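You operate a simulated robot arm through the tools that you are given. There is no shell and no other tool.

You run a simulated robot arm. Do the job below in one go: nothing can be reset, and whatever is moved stays where it is left.

Task
Pump 3 strokes of herb sauce into the green turntable cup and set it on the white cup tray.
Fine: turn the cup under the spouts first and out again before you lift it; the other cups stay empty.

The check looks at the end state, three seconds after you hand in, the way a careful person would. Anything else that was tipped, shoved, dropped, spilled or broken makes it a failure.

Robot
A 7-joint arm with a two-finger parallel gripper, fixed in place. Base frame: the origin is at the foot of the arm, x ahead of it, y to its left, z up. Lengths are in m, angles in rad, forces in N, time in s.
With the tool pointing down near the work surface it reaches from about 0.1 to 0.6 m from the base axis. Its first joint turns from -2.897 to 2.897 rad. Payload 1.57 kg.
The TCP is the grasp point between the finger pads, 0.03 m short of the fingertips. In the tool frame z runs along the fingers and y along their closing line. The gripper opens to 0.08 m. The fingers are 0.017 m wide and 0.012 m thick; the gripper's body (0.04 by 0.082 m) begins 0.08 m behind the TCP.
Orientation is told as [roll, pitch, yaw] about the base's x, y, z axes, in that order, counted from this pose: with the fingers straight down and closing along the base's y, the tool's x points along the base's -x, its y along +y and its z along -z.

Tools
- The arm moves only by the tool nudge_tool. Its argument "steps" is a list of rows, each a list of 7 numbers: the shift along the base's x, y, z in m, then the turn, a rotation vector about the base's x, y, z in degrees, then the finger opening in m, from 0 to 0.08. In form: [[dx, dy, dz, rx, ry, rz, grip], ...]. A call has 1 to 20 rows; each row shifts and turns the commanded pose from where the row before left it. Each row takes 0.2 s and may step no farther than 0.05 m and 0.15 rad from the row before; otherwise, or with a gripper value out of range, the whole call is refused. Where a pose cannot be reached the arm comes as near as it can. A force on the tool above 40 N (or 10 N above the force at the start of the call, whichever is more), or a blocked arm, ends the call early, and 0.2 s more pass. The fingers move at their own pace (about 0.072 m/s each) and stop on an object; they squeeze with about 39 N. The grip force told is the motor's: it shows also when the fingers shut on nothing. Time passes only in rows, and 0.2 s behind the last, so rows that do not move let the fingers close. It gives the time, the measured TCP pose, the force on the tool (base axes), the opening and the grip force at its end, in the units of the frame above (readings bear some noise), with the torque about the TCP (base axes, N m) and any sound that the robot's microphone picked up.
- Cameras (640 x 400 px; columns grow to the right, rows downward): "scene" is fixed at [0.0494, 0.5014, 1.4291]; the picture's right is [-0.81, -0.58, 0.00], its down [-0.28, 0.39, -0.88] and it looks along [0.51, -0.72, -0.48] (base axes); focal length 311 px, centre (320, 200). "wrist" rides on the gripper at [0.072, -0.007, -0.122] in the tool frame; the picture's right is [0.09, 1.00, 0.00], its down [-0.84, 0.08, -0.54] and it looks along [-0.54, 0.05, 0.84] (tool axes); focal length 238 px, centre (320, 200). There is no depth. A picture from a camera that has moved, and an enlarged one, comes with that camera's place and axes in the base frame and with its lens.
- grab_frame(camera): a new picture of that camera. The clock stands still meanwhile.
- raise_lower(by): slides the trunk up (or, below 0, down) by that many m; the arm rides with it, the base frame stays. It gives what a move gives, with no picture.
- close_up(camera, box): a new picture of the part [left, top, right, bottom] of that camera's present view, enlarged. The clock stands still meanwhile.
- close_job(): hands the job in; it is judged then, once.

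Places have to be worked out from the pictures, the camera data and where the tool is seen. Open the gripper and draw the arm clear of the work before you hand the job in, unless the task says otherwise.

The tools are called after "Call:" as a command line: name --pt "numbers of a row" for each row, then --argument value for the rest, lists and objects as JSON in quotes. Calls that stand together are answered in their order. nudge_tool: Moves the arm, as the interface text tells. Its arguments: {"type":"object","properties":{"steps":{"type":"array","items":{"type":"array","items":{"type":"number"}}}},"required":["steps"]} The other tools are called the same way: raise_lower (by) slides the trunk up or down; grab_frame (camera) takes a picture; close_up (camera, box) takes an enlarged picture of a part of a camera's view; close_job () hands the job in.

At the start:

```text
clock: 0.0
tool_pos: [0.4611, -0.0855, 1.2869]
tcp_rot: [0.0, 0.0, 0.001]
wrist_force: [-0.3, 0.2, -0.4]
moment: [-0.01, 0.0, -0.01]
opening: 0.08
grasp_force: 0.0
trunk travel left (down, up): [-0.8, 0.19]
```

scene: 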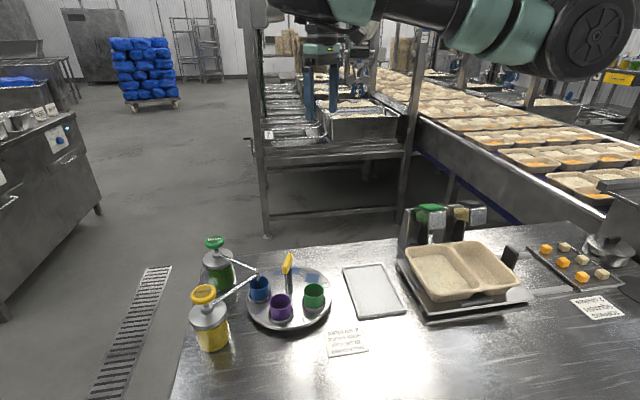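
wrist: 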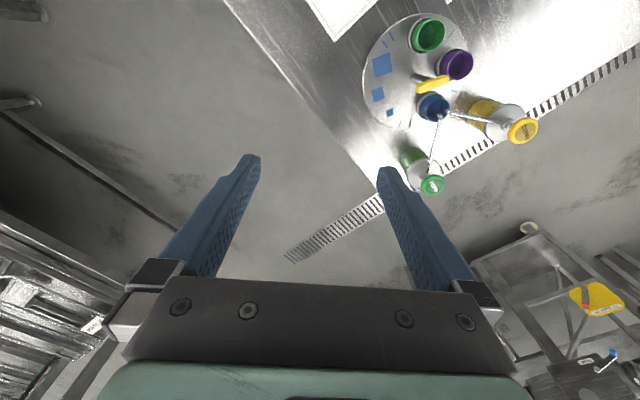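

I'll start by looking closely at the turntable, pumps and tray in the scene camera.

Call:
close_up --camera "scene" --box '[180, 225, 420, 375]'

Call:
close_up --camera "wrist" --box '[300, 0, 620, 200]'

Call:
close_up --camera "scene" --box '[380, 190, 640, 352]'

```text
2.67 times, centred on (300, 300) of scene
camera zoom: at [0.0494, 0.5014, 1.4291], right [-0.81, -0.58, 0.0], down [-0.28, 0.39, -0.88], along [0.51, -0.72, -0.48], focal length 829 px, centre (373, -67)
```

zoom: 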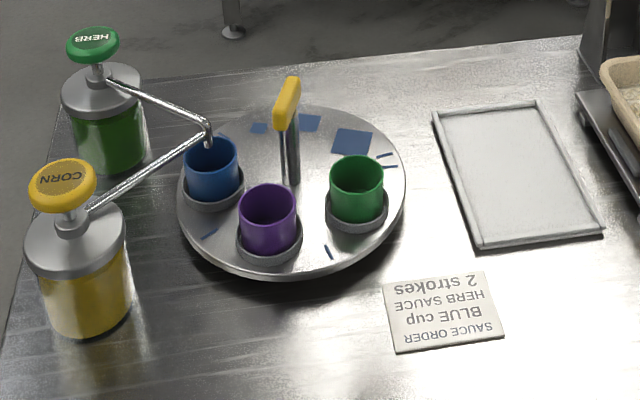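

```text
2.00 times, centred on (460, 100) of wrist
camera zoom: at [0.3887, -0.0898, 1.4088], right [-0.09, 1.0, 0.0], down [0.84, 0.08, 0.54], along [0.54, 0.05, -0.84], focal length 477 px, centre (40, 400)
```

zoom: 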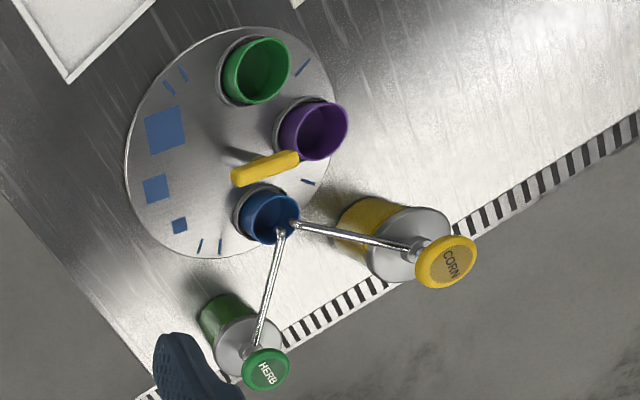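

```text
2.46 times, centred on (510, 271) of scene
camera zoom: at [0.0494, 0.5014, 1.4291], right [-0.81, -0.58, 0.0], down [-0.28, 0.39, -0.88], along [0.51, -0.72, -0.48], focal length 765 px, centre (-148, 25)
```

zoom: 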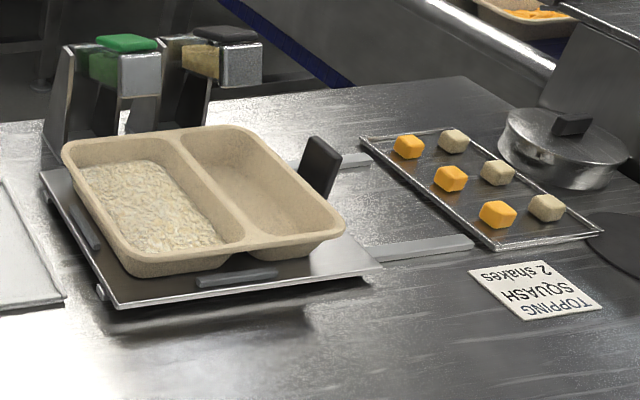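

The disc's axis looks to be near (0.425, 0.097), with the green cup near (0.355, 0.093, top 0.92), the blue cup under the spouts near (0.470, 0.145), and the herb pump head near (0.598, 0.158, 0.99). The card on the table gives a different order (blue cup, 2 strokes), but I follow the task I was given: green cup, 3 strokes. I lower the trunk a little to bring the arm nearer.

Call:
raise_lower --by -0.15

Call:
grab_frame --camera "wrist"

Call:
grab_frame --camera "scene"

```text
clock: 1.8
tool_pos: [0.4605, -0.0853, 1.1372]
tcp_rot: [0.0, -0.001, 0.0]
wrist_force: [0.1, -1.3, -0.5]
moment: [0.02, 0.0, 0.01]
opening: 0.0799
grasp_force: 0.2
trunk travel left (down, up): [-0.65, 0.34]
```

```text
taken
camera wrist: at [0.3887, -0.0898, 1.2589], right [-0.09, 1.0, 0.0], down [0.84, 0.08, 0.54], along [0.54, 0.05, -0.84], focal length 238 px, centre (320, 200)
```

wrist: 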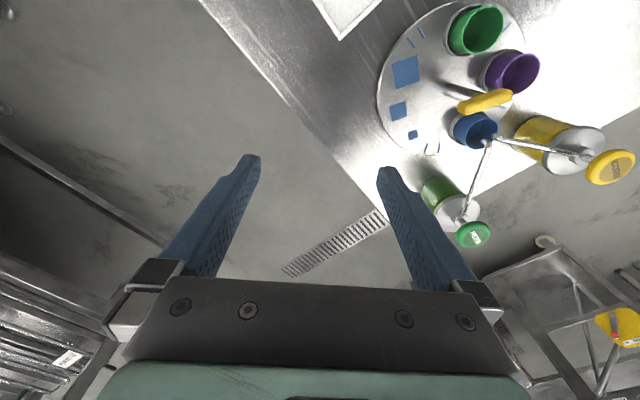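

```text
taken
```

scene: 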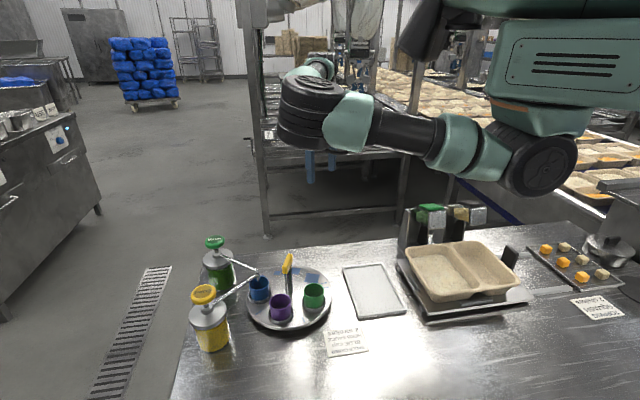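

Lowering worked; the elbow hangs below the shoulder and is still well above the table. I move the tool over the turntable axis at the same height to get a closer wrist view.

Call:
nudge_tool --pt "-0.007 0.036 0 0 0 0 0.08" --pt "-0.007 0.036 0 0 0 0 0.08" --pt "-0.007 0.036 0 0 0 0 0.08" --pt "-0.007 0.037 0 0 0 0 0.08" --pt "-0.007 0.037 0 0 0 0 0.08" --pt "0 0 0 0 0 0 0.08"

Call:
grab_frame --camera "wrist"

Call:
grab_frame --camera "scene"

```text
clock: 3.1
tool_pos: [0.425, 0.0964, 1.1375]
tcp_rot: [0.0, -0.001, -0.002]
wrist_force: [-0.7, -0.6, -0.4]
moment: [0.02, -0.01, -0.01]
opening: 0.08
grasp_force: 0.2
trunk travel left (down, up): [-0.65, 0.34]
```

```text
taken
camera wrist: at [0.3538, 0.0925, 1.2585], right [-0.09, 1.0, 0.0], down [0.84, 0.08, 0.54], along [0.54, 0.05, -0.84], focal length 238 px, centre (320, 200)
```

wrist: 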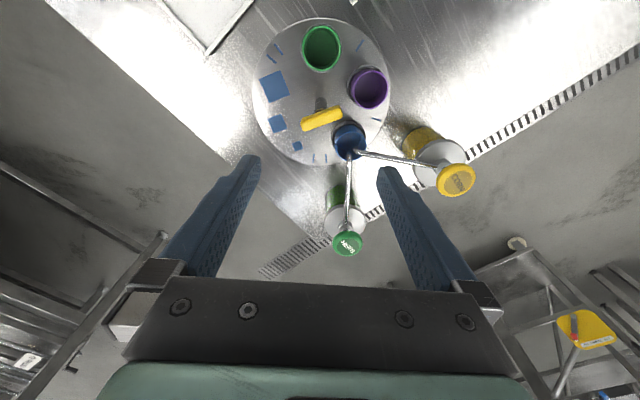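

```text
taken
```

scene: 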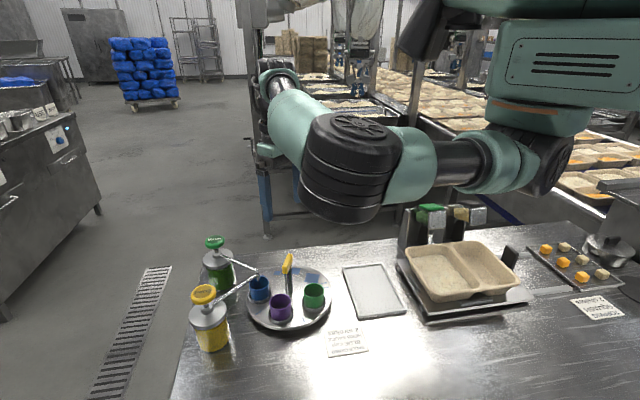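

I'm over the turntable. I take enlarged views to measure the handle, cups and spouts.

Call:
close_up --camera "wrist" --box '[230, 5, 420, 124]'

Call:
close_up --camera "wrist" --box '[290, 90, 490, 265]'

Call:
close_up --camera "scene" --box '[185, 225, 345, 325]'

```text
3.36 times, centred on (325, 64) of wrist
camera zoom: at [0.3538, 0.0925, 1.2585], right [-0.09, 1.0, 0.0], down [0.84, 0.08, 0.54], along [0.54, 0.05, -0.84], focal length 801 px, centre (303, 656)
```

zoom: 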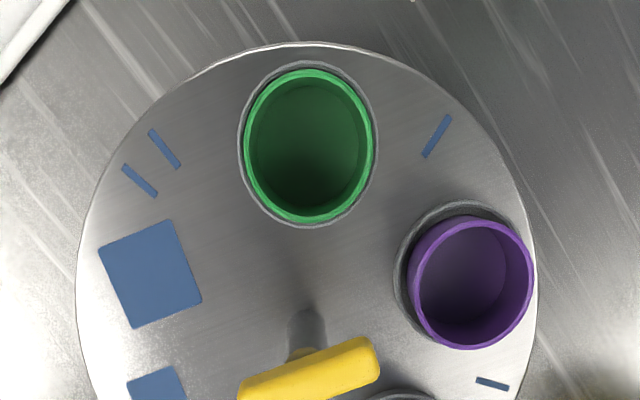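

```text
2.29 times, centred on (390, 178) of wrist
camera zoom: at [0.3538, 0.0925, 1.2585], right [-0.09, 1.0, 0.0], down [0.84, 0.08, 0.54], along [0.54, 0.05, -0.84], focal length 545 px, centre (160, 251)
```

zoom: 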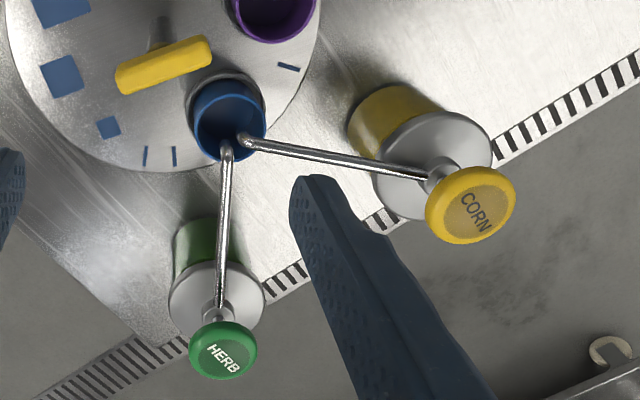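

```text
4.00 times, centred on (265, 275) of scene
camera zoom: at [0.0494, 0.5014, 1.4291], right [-0.81, -0.58, 0.0], down [-0.28, 0.39, -0.88], along [0.51, -0.72, -0.48], focal length 1243 px, centre (540, -100)
```

zoom: 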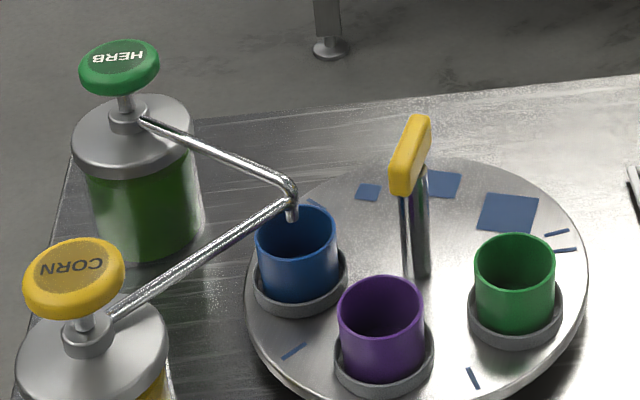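

Best estimates: axis and handle bar centre at (0.424, 0.101), bar top at z≈0.975 and pointing at about 116°. The green cup sits at about 185° round the axis and the spouts at about 43°, so the disc needs about −140°. I turn the wrist by +116° at this safe height, to check that range is reachable.

Call:
nudge_tool --pt "0 0 0 0 0 8 0.08" --pt "0 0 0 0 0 8 0.08" --pt "0 0 0 0 0 8 0.08" --pt "0 0 0 0 0 8 0.08" --pt "0 0 0 0 0 8 0.08" --pt "0 0 0 0 0 8 0.08" --pt "0 0 0 0 0 8 0.08" --pt "0 0 0 0 0 8 0.08" --pt "0 0 0 0 0 8 0.08" --pt "0 0 0 0 0 8 0.08" --pt "0 0 0 0 0 8 0.08" --pt "0 0 0 0 0 8 0.08" --pt "0 0 0 0 0 8 0.08" --pt "0 0 0 0 0 8 0.08" --pt "0 0 0 0 0 4 0.08" --pt "0 0 0 0 0 0 0.08"

Call:
grab_frame --camera "wrist"

Call:
grab_frame --camera "scene"

```text
clock: 6.5
tool_pos: [0.4253, 0.0984, 1.1365]
tcp_rot: [0.001, 0.002, 2.026]
wrist_force: [-0.1, 0.2, 0.4]
moment: [0.01, -0.03, -0.03]
opening: 0.0799
grasp_force: 0.1
trunk travel left (down, up): [-0.65, 0.34]
```

```text
taken
camera wrist: at [0.4632, 0.037, 1.2587], right [-0.85, -0.52, 0.0], down [-0.44, 0.72, 0.54], along [-0.28, 0.46, -0.84], focal length 238 px, centre (320, 200)
```

wrist: 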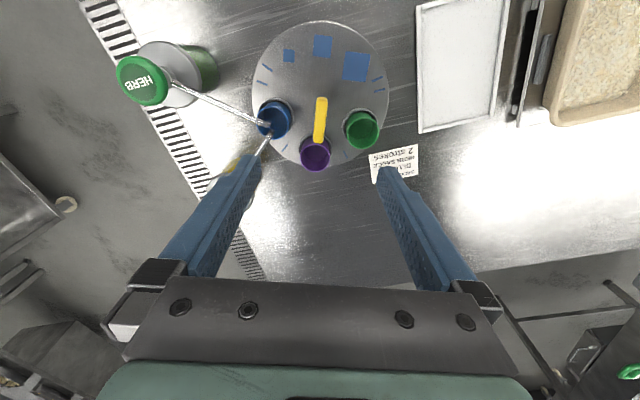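

```text
taken
```

scene: 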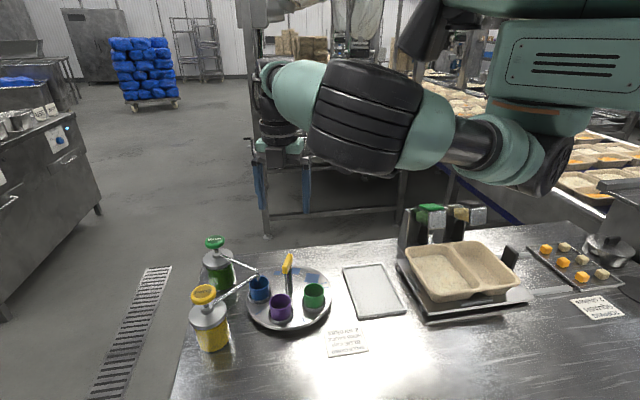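

The wrist reached +116° and the bar looks well aligned between the fingers. I zoom in to measure it exactly before descending.

Call:
close_up --camera "wrist" --box '[240, 20, 400, 180]'

```text
2.50 times, centred on (320, 100) of wrist
camera zoom: at [0.4632, 0.037, 1.2587], right [-0.85, -0.52, 0.0], down [-0.44, 0.72, 0.54], along [-0.28, 0.46, -0.84], focal length 596 px, centre (320, 450)
```

zoom: 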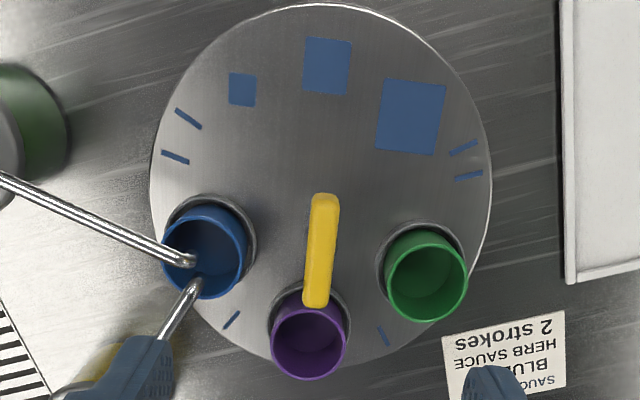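

The bar is centred at about (0.425, 0.099) and the tool is right over it, square to it. I narrow the fingers to 0.05 and descend to just above the bar.

Call:
nudge_tool --pt "0 0 -0.03 0 0 0 0.05" --pt "0 0 -0.03 0 0 0 0.05" --pt "0 0 -0.03 0 0 0 0.05" --pt "0 0 -0.03 0 0 0 0.05" --pt "0 0 0 0 0 0 0.05"

Call:
grab_frame --camera "wrist"

Call:
grab_frame --camera "scene"

```text
clock: 7.8
tool_pos: [0.4246, 0.0981, 1.0171]
tcp_rot: [-0.002, 0.0, 2.023]
wrist_force: [-0.4, 0.0, -0.9]
moment: [0.01, 0.02, -0.04]
opening: 0.0498
grasp_force: 0.0
trunk travel left (down, up): [-0.65, 0.34]
```

```text
taken
camera wrist: at [0.4628, 0.0373, 1.1388], right [-0.86, -0.52, 0.0], down [-0.44, 0.72, 0.54], along [-0.28, 0.46, -0.84], focal length 238 px, centre (320, 200)
```

wrist: 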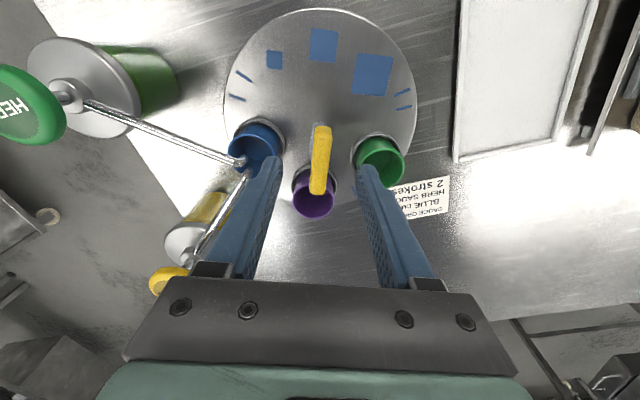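

```text
taken
```

scene: 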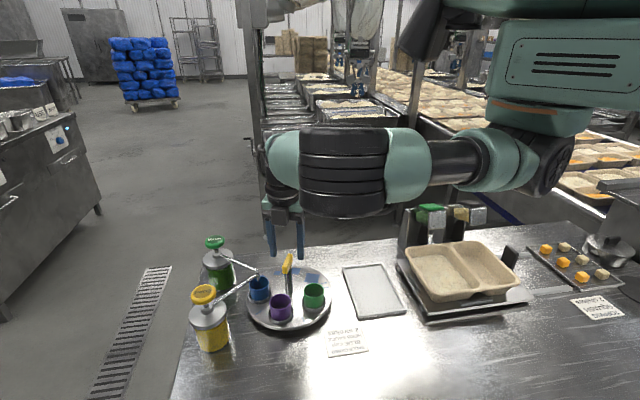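

The bar sits centred between the fingers with the cups clear. I go down to z≈0.971 and close on the bar.

Call:
nudge_tool --pt "0 0.0005 -0.02 0 0 0 0.05" --pt "0 0 -0.016 0 0 0 0.05" --pt "0 0 -0.01 0 0 0 0.05" --pt "0 0 0 0 0 0 0.05" --pt "0 0 0 0 0 0 0.0" --pt "0 0 0 0 0 0 0.0" --pt "0 0 0 0 0 0 0.0"

Call:
grab_frame --camera "wrist"

Call:
close_up --camera "scene" --box '[185, 200, 345, 340]'

```text
clock: 9.3
tool_pos: [0.4251, 0.0976, 0.9709]
tcp_rot: [0.001, 0.0, 2.024]
wrist_force: [-1.5, 0.4, -2.3]
moment: [0.01, -0.3, -0.02]
opening: 0.0175
grasp_force: 32.9
trunk travel left (down, up): [-0.65, 0.34]
```

```text
taken
camera wrist: at [0.4627, 0.0372, 1.0926], right [-0.85, -0.52, 0.0], down [-0.44, 0.72, 0.54], along [-0.28, 0.46, -0.84], focal length 238 px, centre (320, 200)
```

wrist: 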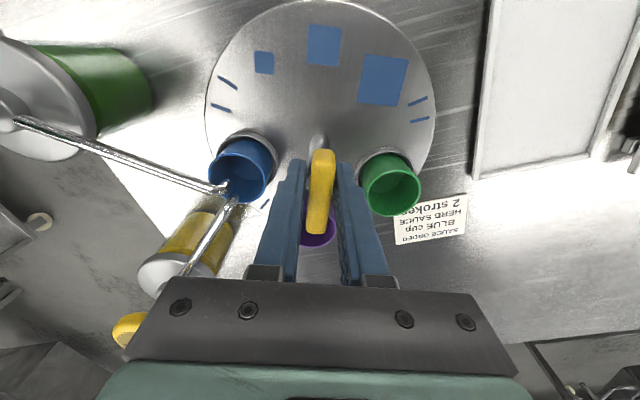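

```text
2.86 times, centred on (265, 270) of scene
camera zoom: at [0.0494, 0.5014, 1.4291], right [-0.81, -0.58, 0.0], down [-0.28, 0.39, -0.88], along [0.51, -0.72, -0.48], focal length 888 px, centre (477, 0)
```

zoom: 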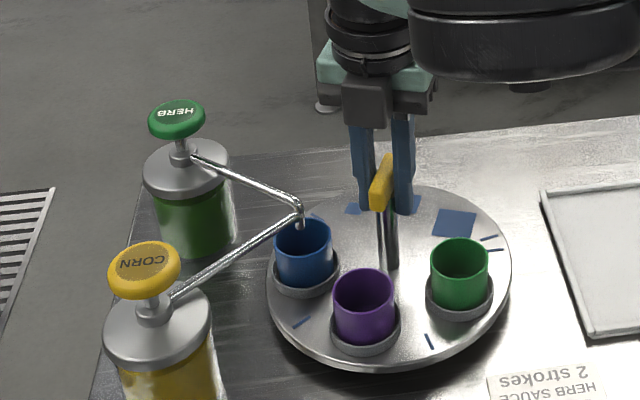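

The bar is gripped (opening 0.0175). I turn slowly by −24° first and watch the force readings.

Call:
nudge_tool --pt "0 0 0 0 0 -4 0.0" --pt "0 0 0 0 0 -5 0.0" --pt "0 0 0 0 0 -5 0.0" --pt "0 0 0 0 0 -5 0.0" --pt "0 0 0 0 0 -5 0.0" --pt "0 0 0 0 0 0 0.0"

Call:
grab_frame --camera "wrist"

Call:
close_up --camera "scene" --box '[185, 200, 345, 340]'

```text
clock: 10.8
tool_pos: [0.4248, 0.0976, 0.9718]
tcp_rot: [0.003, 0.0, 1.604]
wrist_force: [-6.5, -3.1, -4.8]
moment: [-0.3, -0.15, -0.03]
opening: 0.0176
grasp_force: 31.9
trunk travel left (down, up): [-0.65, 0.34]
```

```text
taken
camera wrist: at [0.4337, 0.0272, 1.0926], right [-0.99, -0.12, 0.0], down [-0.1, 0.83, 0.54], along [-0.07, 0.54, -0.84], focal length 238 px, centre (320, 200)
```

wrist: 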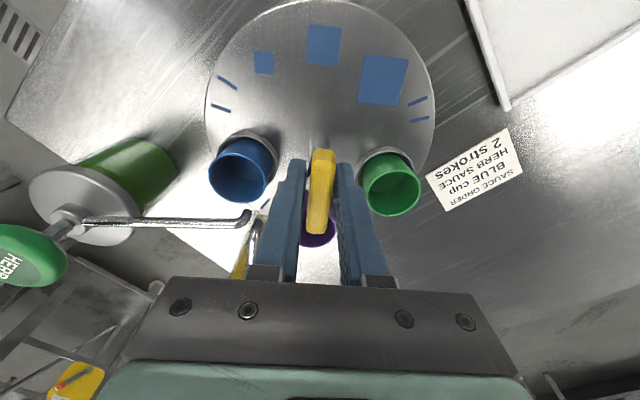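

```text
2.86 times, centred on (265, 270) of scene
camera zoom: at [0.0494, 0.5014, 1.4291], right [-0.81, -0.58, 0.0], down [-0.28, 0.39, -0.88], along [0.51, -0.72, -0.48], focal length 888 px, centre (477, 0)
```

zoom: 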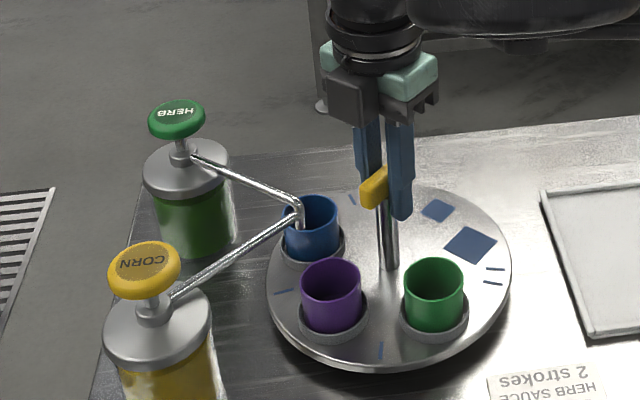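

The disc follows the handle with only small forces. I keep turning another −56°.

Call:
nudge_tool --pt "0 0 0 0 0 -7 0.0" --pt "0 0 0 0 0 -7 0.0" --pt "0 0 0 0 0 -7 0.0" --pt "0 0 0 0 0 -7 0.0" --pt "0 0 0 0 0 -7 0.0" --pt "0 0 0 0 0 -7 0.0" --pt "0 0 0 0 0 -7 0.0" --pt "0 0 0 0 0 -7 0.0" --pt "0 0 0 0 0 0 0.0"

Call:
grab_frame --camera "wrist"

Call:
close_up --camera "scene" --box '[185, 200, 345, 340]'

```text
clock: 12.8
tool_pos: [0.4232, 0.0978, 0.9717]
tcp_rot: [0.001, 0.004, 0.627]
wrist_force: [-18.5, -1.8, -7.9]
moment: [-0.38, 0.27, -0.01]
opening: 0.0176
grasp_force: 32.4
trunk travel left (down, up): [-0.65, 0.34]
```

```text
taken
camera wrist: at [0.3695, 0.0522, 1.0928], right [-0.66, 0.75, 0.0], down [0.63, 0.55, 0.54], along [0.41, 0.36, -0.84], focal length 238 px, centre (320, 200)
```

wrist: 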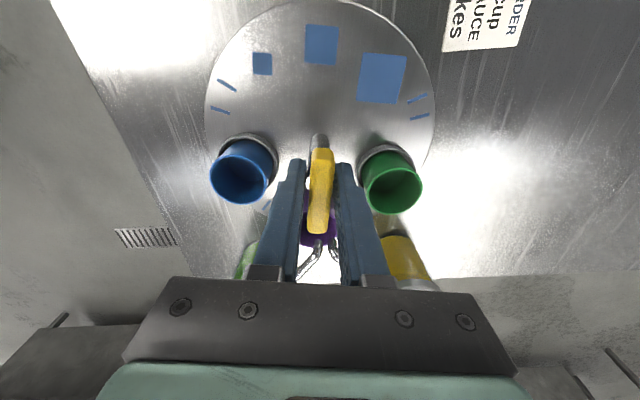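

```text
2.86 times, centred on (265, 270) of scene
camera zoom: at [0.0494, 0.5014, 1.4291], right [-0.81, -0.58, 0.0], down [-0.28, 0.39, -0.88], along [0.51, -0.72, -0.48], focal length 888 px, centre (477, 0)
```

zoom: 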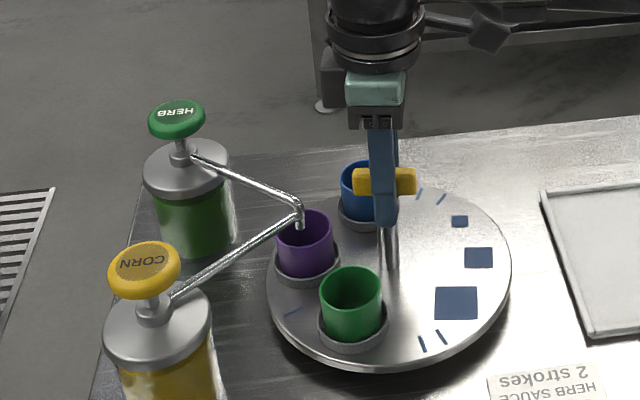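

The sideways force has grown to −18 N in x, so the true axis is about 2 mm nearer than I commanded. I shift −2 mm in x to relieve it and carry on turning −56°.

Call:
nudge_tool --pt "-0.002 0 0 0 0 0 0.0" --pt "0 0 0 0 0 -7 0.0" --pt "0 0 0 0 0 -7 0.0" --pt "0 0 0 0 0 -7 0.0" --pt "0 0 0 0 0 -7 0.0" --pt "0 0 0 0 0 0 0.0"

```text
clock: 14.2
tool_pos: [0.4237, 0.0986, 0.9715]
tcp_rot: [0.001, -0.001, 0.138]
wrist_force: [-8.9, 6.0, -9.7]
moment: [-0.04, -0.53, -0.02]
opening: 0.0178
grasp_force: 32.8
trunk travel left (down, up): [-0.65, 0.34]
```

Forces are eased. I turn the remaining −32° with a little more relief.

Call:
nudge_tool --pt "-0.001 0.0005 0 0 0 -6 0.0" --pt "0 0 0 0 0 -7 0.0" --pt "0 0 0 0 0 -7 0.0" --pt "0 0 0 0 0 -7 0.0" --pt "0 0 0 0 0 -5 0.0" --pt "0 0 0 0 0 0 0.0"

Call:
grab_frame --camera "wrist"

Call:
close_up --camera "scene" --box '[185, 200, 345, 340]'

```text
clock: 15.6
tool_pos: [0.4237, 0.0992, 0.9713]
tcp_rot: [-0.002, -0.002, -0.42]
wrist_force: [0.8, 6.5, -6.1]
moment: [0.27, -0.65, -0.02]
opening: 0.0175
grasp_force: 32.4
trunk travel left (down, up): [-0.65, 0.34]
```

```text
taken
camera wrist: at [0.3552, 0.1241, 1.0928], right [0.32, 0.95, 0.0], down [0.79, -0.27, 0.54], along [0.51, -0.18, -0.84], focal length 238 px, centre (320, 200)
```

wrist: 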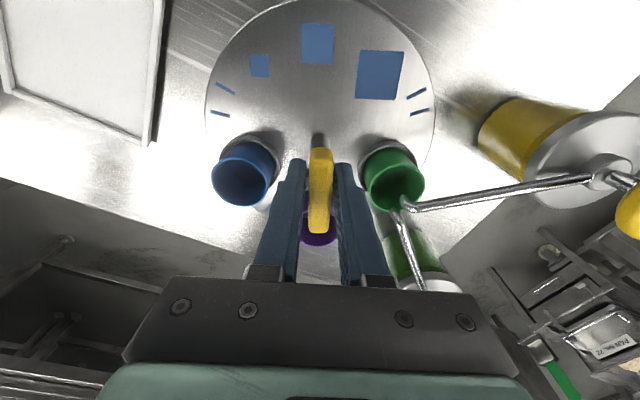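

```text
2.86 times, centred on (265, 270) of scene
camera zoom: at [0.0494, 0.5014, 1.4291], right [-0.81, -0.58, 0.0], down [-0.28, 0.39, -0.88], along [0.51, -0.72, -0.48], focal length 888 px, centre (477, 0)
```

zoom: 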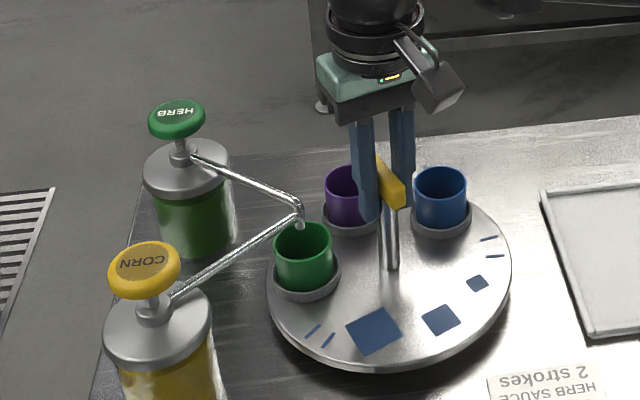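

The green cup is now where the blue one was. I zoom in to check where the herb spout tip sits over the cup.

Call:
close_up --camera "wrist" --box '[340, 120, 480, 230]'

Call:
close_up --camera "scene" --box '[225, 255, 295, 310]'

```text
3.64 times, centred on (410, 175) of wrist
camera zoom: at [0.3552, 0.1241, 1.0928], right [0.32, 0.95, 0.0], down [0.79, -0.27, 0.54], along [0.51, -0.18, -0.84], focal length 867 px, centre (-7, 291)
```

zoom: 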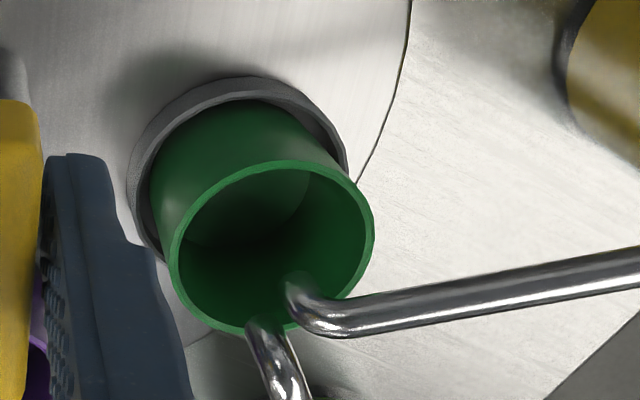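

```text
7.27 times, centred on (260, 282) of scene
camera zoom: at [0.0494, 0.5014, 1.4291], right [-0.81, -0.58, 0.0], down [-0.28, 0.39, -0.88], along [0.51, -0.72, -0.48], focal length 2261 px, centre (756, -400)
```

zoom: 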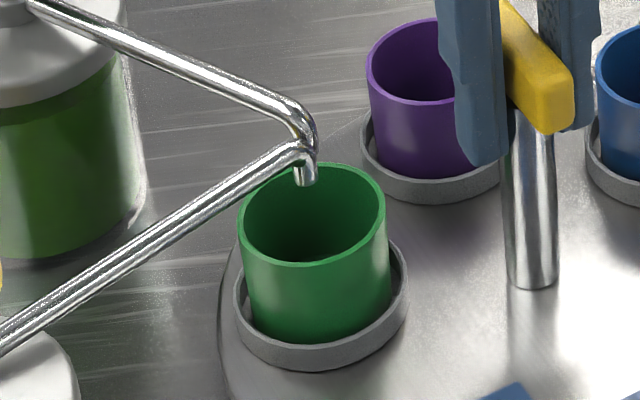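

Triangulating gives the green cup's rim centre at (0.468, 0.153, 0.922), the corn tip right over it, and the herb tip at about (0.478, 0.145), about 12 mm farther clockwise. I turn another −9° to centre the cup under the herb spout.

Call:
nudge_tool --pt "0 0 0 0 0 -4.5 0.0" --pt "0 0 0 0 0 -4.5 0.0" --pt "0 0 0 0 0 0 0.0"

Call:
close_up --camera "wrist" --box '[340, 120, 480, 230]'

Call:
close_up --camera "scene" --box '[225, 255, 295, 310]'

```text
clock: 16.4
tool_pos: [0.4224, 0.1008, 0.9714]
tcp_rot: [0.0, 0.0, -0.578]
wrist_force: [3.3, 9.6, -0.3]
moment: [0.19, 0.09, 0.06]
opening: 0.0179
grasp_force: 32.5
trunk travel left (down, up): [-0.65, 0.34]
```

```text
3.64 times, centred on (410, 175) of wrist
camera zoom: at [0.3594, 0.1348, 1.0929], right [0.47, 0.88, 0.0], down [0.74, -0.39, 0.54], along [0.48, -0.25, -0.84], focal length 867 px, centre (-7, 291)
```

zoom: 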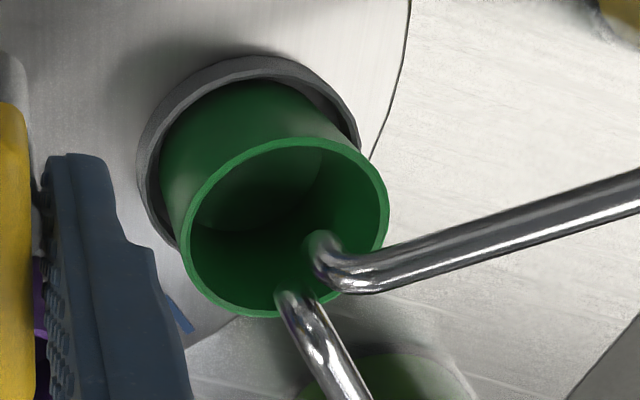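

```text
7.27 times, centred on (260, 282) of scene
camera zoom: at [0.0494, 0.5014, 1.4291], right [-0.81, -0.58, 0.0], down [-0.28, 0.39, -0.88], along [0.51, -0.72, -0.48], focal length 2261 px, centre (756, -400)
```

zoom: 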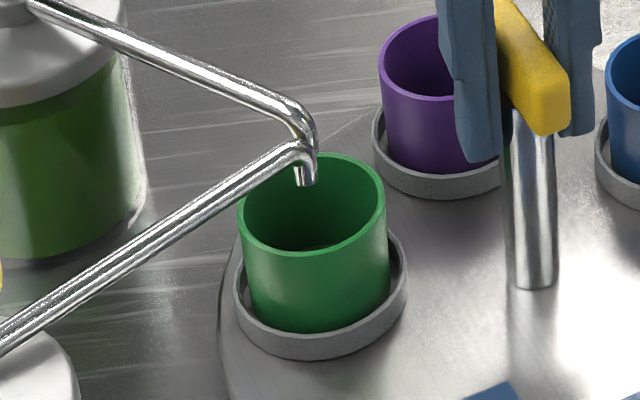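

The cup moved less than the 9° I turned, perhaps 5°. I look at full views to see whether the bar slipped in the fingers or something touches.

Call:
grab_frame --camera "wrist"

Call:
close_up --camera "scene" --box '[185, 200, 345, 340]'

Call:
grab_frame --camera "scene"

```text
taken
camera wrist: at [0.3594, 0.1348, 1.0929], right [0.47, 0.88, 0.0], down [0.74, -0.39, 0.54], along [0.48, -0.25, -0.84], focal length 238 px, centre (320, 200)
```

wrist: 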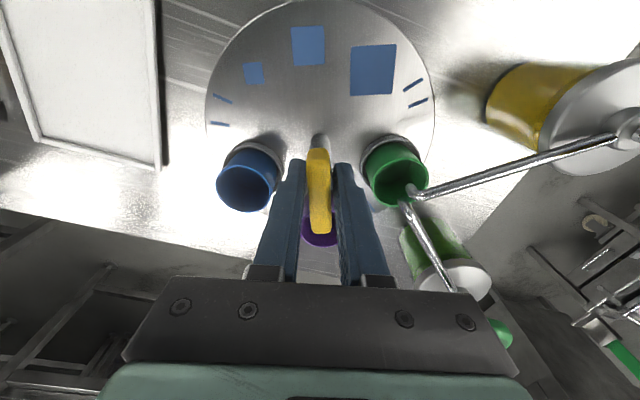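

```text
2.86 times, centred on (265, 270) of scene
camera zoom: at [0.0494, 0.5014, 1.4291], right [-0.81, -0.58, 0.0], down [-0.28, 0.39, -0.88], along [0.51, -0.72, -0.48], focal length 888 px, centre (477, 0)
```

zoom: 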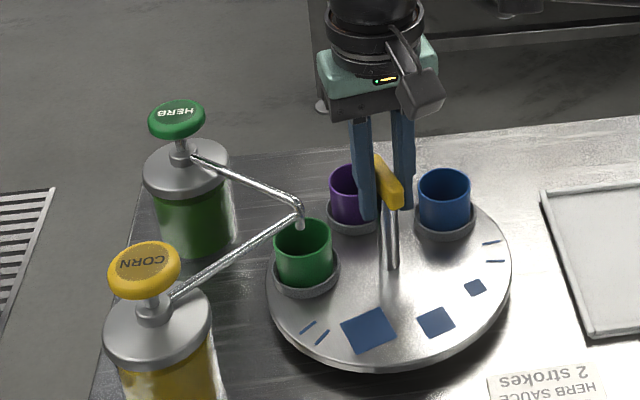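

```text
taken
```

scene: 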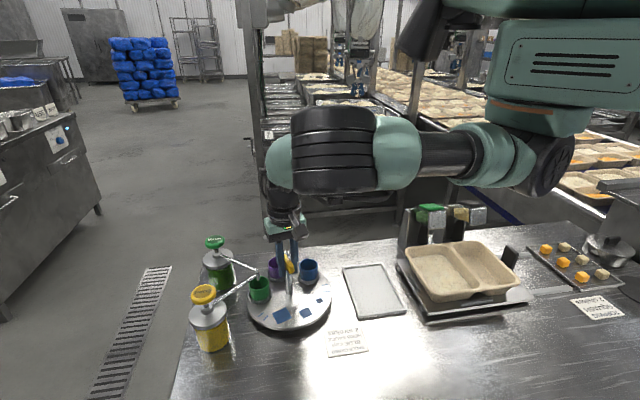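

The bar is skewed about 4° in the fingers, so it slipped slightly. I open and re-close at this angle, which will pull the bar square to the pads if the disc is free to turn.

Call:
nudge_tool --pt "0 0 0 0 0 0 0.04" --pt "0 0 0 0 0 0 0.04" --pt "0 0 0 0 0 0 0.04"

Call:
grab_frame --camera "wrist"

Call:
close_up --camera "scene" --box '[225, 255, 295, 310]'

```text
clock: 17.1
tool_pos: [0.4232, 0.1006, 0.9713]
tcp_rot: [-0.001, 0.001, -0.576]
wrist_force: [-0.8, 0.4, -0.3]
moment: [0.0, 0.01, 0.02]
opening: 0.0399
grasp_force: 0.1
trunk travel left (down, up): [-0.65, 0.34]
```

```text
taken
camera wrist: at [0.3588, 0.1335, 1.0929], right [0.47, 0.88, 0.0], down [0.74, -0.39, 0.54], along [0.48, -0.25, -0.84], focal length 238 px, centre (320, 200)
```

wrist: 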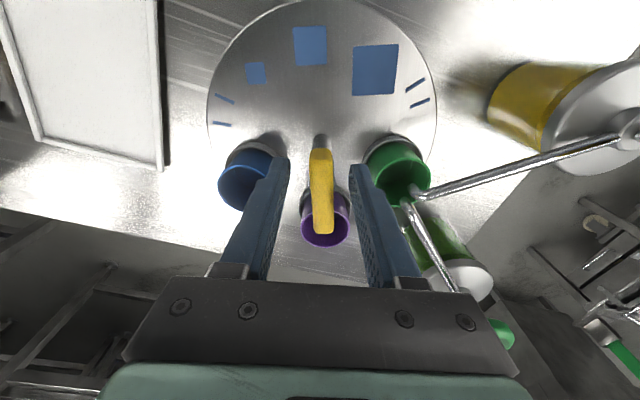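

```text
7.27 times, centred on (260, 282) of scene
camera zoom: at [0.0494, 0.5014, 1.4291], right [-0.81, -0.58, 0.0], down [-0.28, 0.39, -0.88], along [0.51, -0.72, -0.48], focal length 2261 px, centre (756, -400)
```

zoom: 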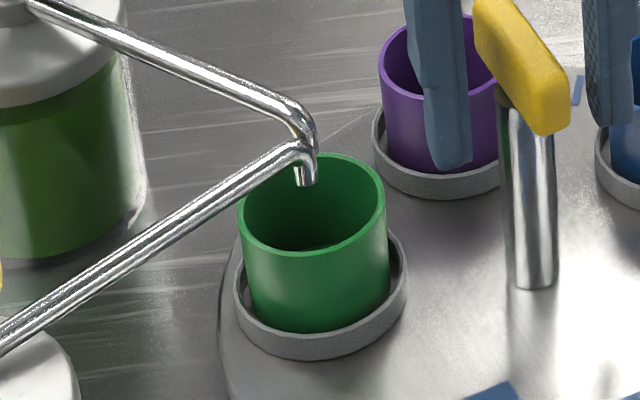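

The disc holds its place when released. I close again to square the bar up and then check.

Call:
nudge_tool --pt "0 0 0 0 0 0 0.0" --pt "0 0 0 0 0 0 0.0" --pt "0 0 0 0 0 0 0.0"

Call:
close_up --camera "wrist" --box '[200, 0, 460, 240]'

Call:
close_up --camera "scene" --box '[225, 255, 295, 310]'

```text
clock: 17.9
tool_pos: [0.423, 0.0994, 0.9717]
tcp_rot: [0.002, 0.0, -0.576]
wrist_force: [4.1, 5.6, 0.8]
moment: [0.16, 0.01, 0.01]
opening: 0.0179
grasp_force: 32.2
trunk travel left (down, up): [-0.65, 0.34]
```

```text
1.67 times, centred on (330, 120) of wrist
camera zoom: at [0.3594, 0.1346, 1.0929], right [0.47, 0.89, 0.0], down [0.74, -0.39, 0.54], along [0.48, -0.25, -0.84], focal length 397 px, centre (303, 333)
```

zoom: 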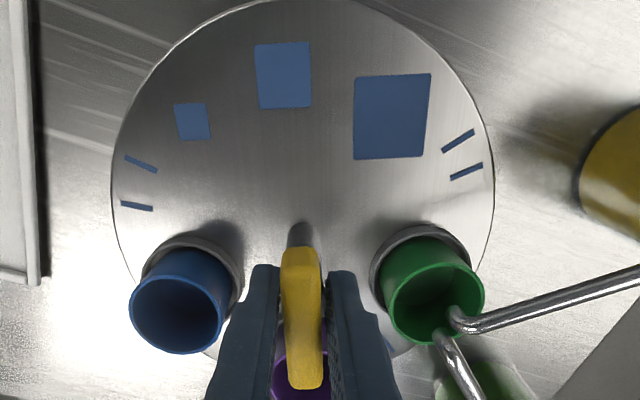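

```text
7.27 times, centred on (260, 282) of scene
camera zoom: at [0.0494, 0.5014, 1.4291], right [-0.81, -0.58, 0.0], down [-0.28, 0.39, -0.88], along [0.51, -0.72, -0.48], focal length 2261 px, centre (756, -400)
```

zoom: 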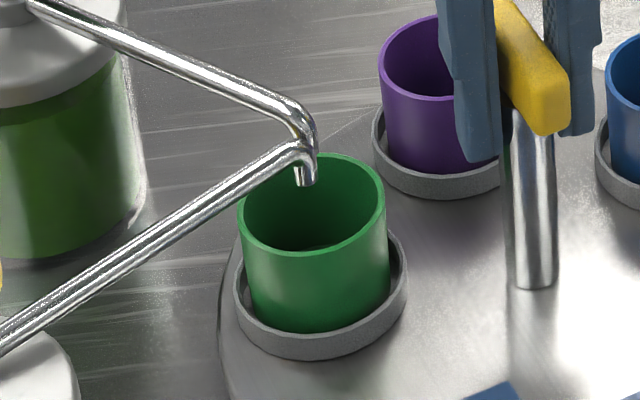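

The disc is at its turning stop. The green cup's angle (about 47°) matches the middle of the two spouts, and the herb tip is well inside the rim. I release the handle and lift straight up.

Call:
nudge_tool --pt "0 0 0 0 0 0 0.04" --pt "0 0 0 0 0 0 0.04" --pt "0 0 0.02 0 0 0 0.04" --pt "0 0 0.03 0 0 0 0.04" --pt "0 0 0.03 0 0 0 0.04" --pt "0 0 0.03 0 0 0 0.0" --pt "0 0 0 0 0 0 0.0"

Call:
grab_frame --camera "wrist"

Call:
close_up --camera "scene" --box '[185, 200, 345, 340]'

```text
clock: 19.6
tool_pos: [0.4214, 0.098, 1.0814]
tcp_rot: [-0.003, 0.0, -0.576]
wrist_force: [-0.4, -0.7, 0.8]
moment: [-0.02, -0.01, 0.02]
opening: 0.0
grasp_force: 21.3
trunk travel left (down, up): [-0.65, 0.34]
```

```text
taken
camera wrist: at [0.3587, 0.1331, 1.203], right [0.47, 0.89, 0.0], down [0.74, -0.39, 0.54], along [0.48, -0.25, -0.84], focal length 238 px, centre (320, 200)
```

wrist: 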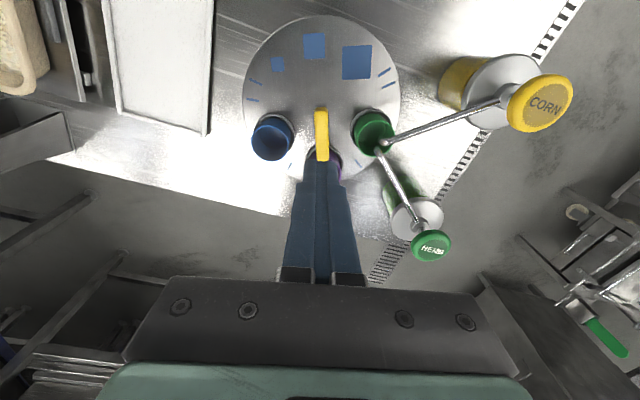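

```text
2.86 times, centred on (265, 270) of scene
camera zoom: at [0.0494, 0.5014, 1.4291], right [-0.81, -0.58, 0.0], down [-0.28, 0.39, -0.88], along [0.51, -0.72, -0.48], focal length 888 px, centre (477, 0)
```

zoom: 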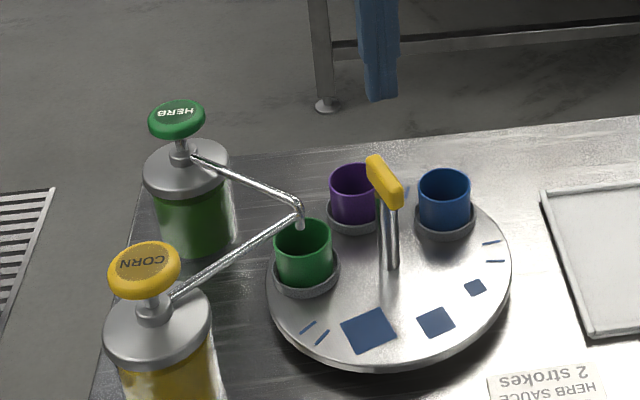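

The herb head is at (0.602, 0.158, top ≈0.99). I move over it with closed fingers at the present height and see whether the arm reaches that far.

Call:
nudge_tool --pt "0.03 0.01 0.005 0 0 0 0.0" --pt "0.03 0.01 0 0 0 4 0.0" --pt "0.03 0.01 0 0 0 4 0.0" --pt "0.03 0.01 0 0 0 4 0.0" --pt "0.03 0.01 0 0 0 4 0.0" --pt "0.03 0.01 0 0 0 4 0.0" --pt "0 0 0 0 0 0 0.0"

Call:
grab_frame --camera "wrist"

Call:
grab_frame --camera "scene"

```text
clock: 21.1
tool_pos: [0.5202, 0.1313, 1.0832]
tcp_rot: [0.005, -0.001, -0.348]
wrist_force: [-0.1, -0.5, -0.2]
moment: [-0.02, 0.03, 0.0]
opening: 0.0
grasp_force: 21.3
out of reach, approached as far as the arm can: row 1, 4, 6
trunk travel left (down, up): [-0.65, 0.34]
```

```text
taken
camera wrist: at [0.4501, 0.1502, 1.2042], right [0.25, 0.97, 0.01], down [0.81, -0.22, 0.54], along [0.53, -0.13, -0.84], focal length 238 px, centre (320, 200)
```

wrist: 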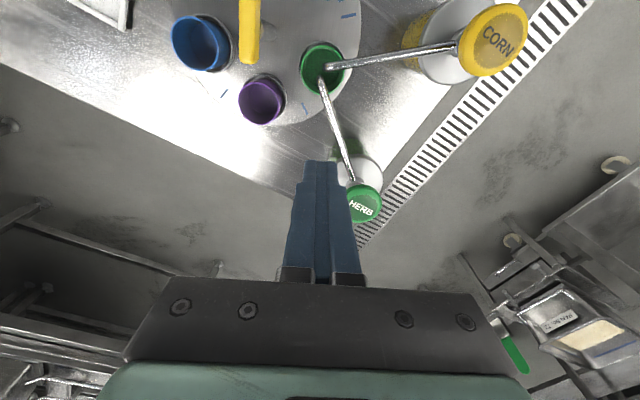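

```text
taken
```

scene: 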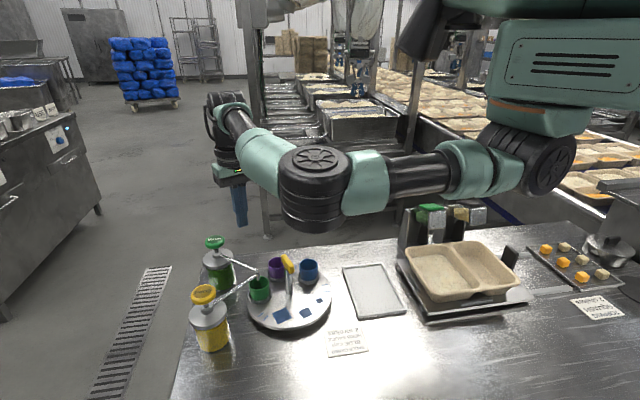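

The arm stopped about 0.09 m short at r≈0.54: too far out with the tool vertical. I tilt the fingertips outward in steps so the wrist can stay nearer, and see where the arm settles.

Call:
nudge_tool --pt "0 0 0.005 2 -7.5 0 0.0" --pt "0 0 0.005 2 -7.5 0 0.0" --pt "0 0 0 0 0 0 0.0"

```text
clock: 21.9
tool_pos: [0.5185, 0.1303, 1.092]
tcp_rot: [0.163, -0.224, -0.367]
wrist_force: [0.7, 0.6, 0.5]
moment: [0.0, 0.01, -0.01]
opening: 0.0003
grasp_force: 21.1
trunk travel left (down, up): [-0.65, 0.34]
```

The tilt worked without trouble, and moves count from where the arm actually stopped. I tilt a bit more and step outward.

Call:
nudge_tool --pt "0.01 0.003 0 2 -7.5 0 0.0" --pt "0.02 0.006 0 0 0 0 0.0" --pt "0.02 0.006 0 0 0 0 0.0" --pt "0.015 0.006 0 0 0 0 0.0" --pt "0 0 0 0 0 0 0.0"

Call:
grab_frame --camera "wrist"

Call:
grab_frame --camera "scene"

```text
clock: 23.1
tool_pos: [0.5856, 0.1539, 1.0941]
tcp_rot: [0.249, -0.333, -0.39]
wrist_force: [0.4, 0.0, -0.1]
moment: [0.0, -0.03, 0.02]
opening: 0.0
grasp_force: 21.1
trunk travel left (down, up): [-0.65, 0.34]
```

```text
taken
camera wrist: at [0.4735, 0.16, 1.1796], right [0.21, 0.96, 0.2], down [0.55, -0.29, 0.79], along [0.81, -0.06, -0.58], focal length 238 px, centre (320, 200)
```

wrist: 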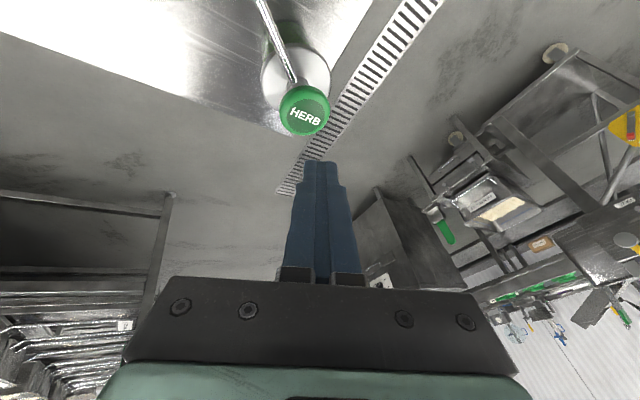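

```text
taken
```

scene: 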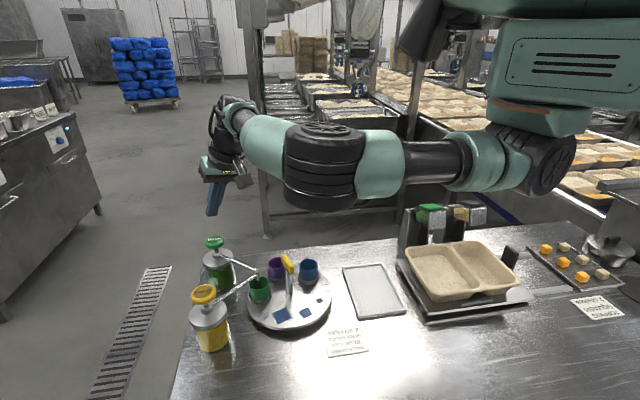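

The fingertips are now at about (0.597, 0.157, 1.067), nearly over the herb head, with a 24° outward tilt. I shift 11 mm out so the lower edge of the tips meets the head's centre.

Call:
nudge_tool --pt "0.006 0.0015 0 0 0 0 0.0" --pt "0.005 0.0015 0 0 0 0 0.0" --pt "0 0 0 0 0 0 0.0"

Call:
raise_lower --by -0.04

Call:
grab_frame --camera "wrist"

Call:
grab_frame --camera "scene"

```text
clock: 23.9
tool_pos: [0.5955, 0.1564, 1.0922]
tcp_rot: [0.248, -0.332, -0.39]
wrist_force: [-0.2, 0.1, -0.2]
moment: [-0.02, 0.04, -0.02]
opening: 0.0
grasp_force: 21.3
trunk travel left (down, up): [-0.65, 0.34]
```

```text
clock: 24.8
tool_pos: [0.5952, 0.1542, 1.0525]
tcp_rot: [0.248, -0.332, -0.39]
wrist_force: [0.0, -0.5, 0.0]
moment: [0.01, 0.01, 0.0]
opening: 0.0
grasp_force: 21.6
trunk travel left (down, up): [-0.61, 0.38]
```

```text
taken
camera wrist: at [0.4845, 0.1632, 1.1392], right [0.21, 0.96, 0.2], down [0.55, -0.29, 0.79], along [0.81, -0.06, -0.58], focal length 238 px, centre (320, 200)
```

wrist: 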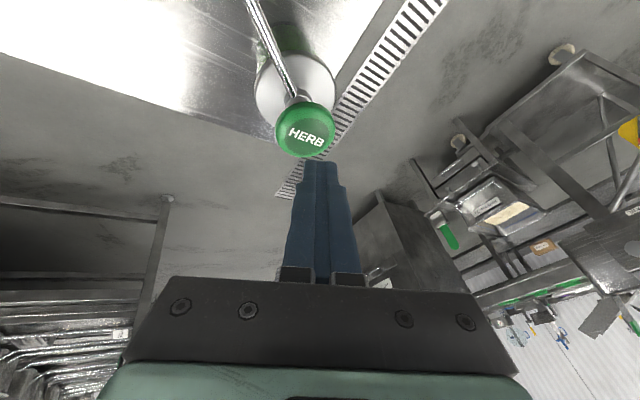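

```text
taken
```

scene: 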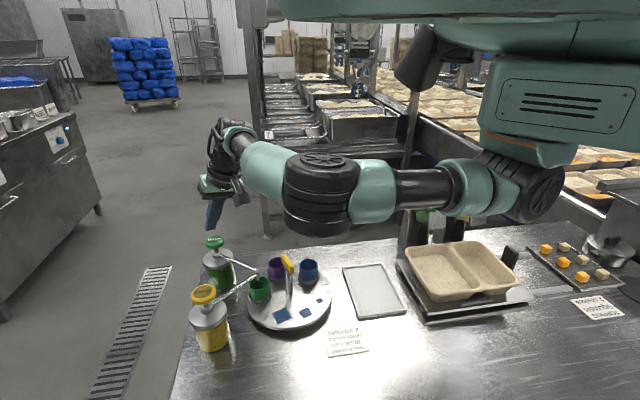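

The trunk lowered cleanly. I zoom to check the tip's alignment with the herb head before pressing.

Call:
close_up --camera "scene" --box '[180, 170, 290, 270]'

Call:
close_up --camera "wrist" --box '[250, 80, 380, 200]'

```text
4.00 times, centred on (235, 220) of scene
camera zoom: at [0.0494, 0.5014, 1.4291], right [-0.81, -0.58, 0.0], down [-0.28, 0.39, -0.88], along [0.51, -0.72, -0.48], focal length 1243 px, centre (660, 120)
```

zoom: 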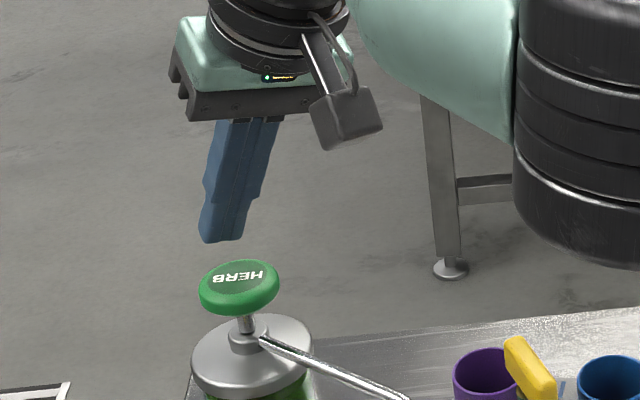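

```text
3.33 times, centred on (315, 140) of wrist
camera zoom: at [0.4845, 0.1632, 1.1392], right [0.21, 0.96, 0.2], down [0.55, -0.29, 0.79], along [0.81, -0.06, -0.58], focal length 794 px, centre (337, 400)
```

zoom: 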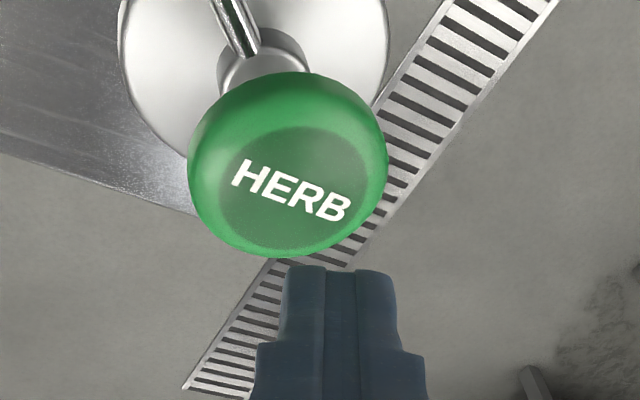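

The lower edge of the tips is over (0.601, 0.158), within a few mm of the head's centre (0.604, 0.157, 0.992), with about 30 mm to go. I descend to light contact and read the force.

Call:
nudge_tool --pt "0 0 -0.015 0 0 0 0.0" --pt "0 0 -0.01 0 0 0 0.0" --pt "0 0 -0.004 0 0 0 0.0" --pt "0 0 0 0 0 0 0.0"

Call:
close_up --camera "scene" --box '[180, 170, 290, 270]'

```text
clock: 25.8
tool_pos: [0.596, 0.1553, 1.024]
tcp_rot: [0.248, -0.333, -0.39]
wrist_force: [0.8, -0.5, 4.2]
moment: [-0.03, -0.03, 0.02]
opening: 0.0001
grasp_force: 21.3
trunk travel left (down, up): [-0.61, 0.38]
```

```text
4.00 times, centred on (235, 220) of scene
camera zoom: at [0.0494, 0.5014, 1.4291], right [-0.81, -0.58, 0.0], down [-0.28, 0.39, -0.88], along [0.51, -0.72, -0.48], focal length 1243 px, centre (660, 120)
```

zoom: 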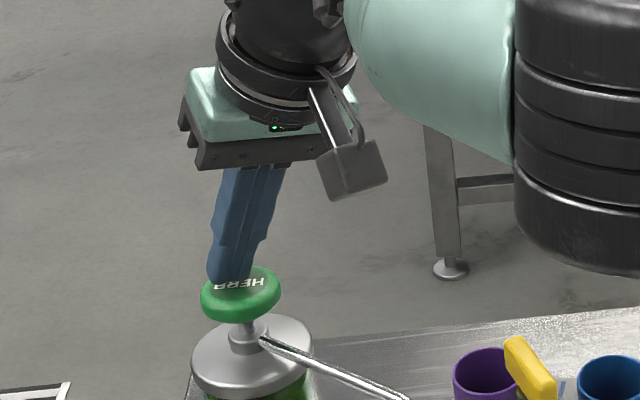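

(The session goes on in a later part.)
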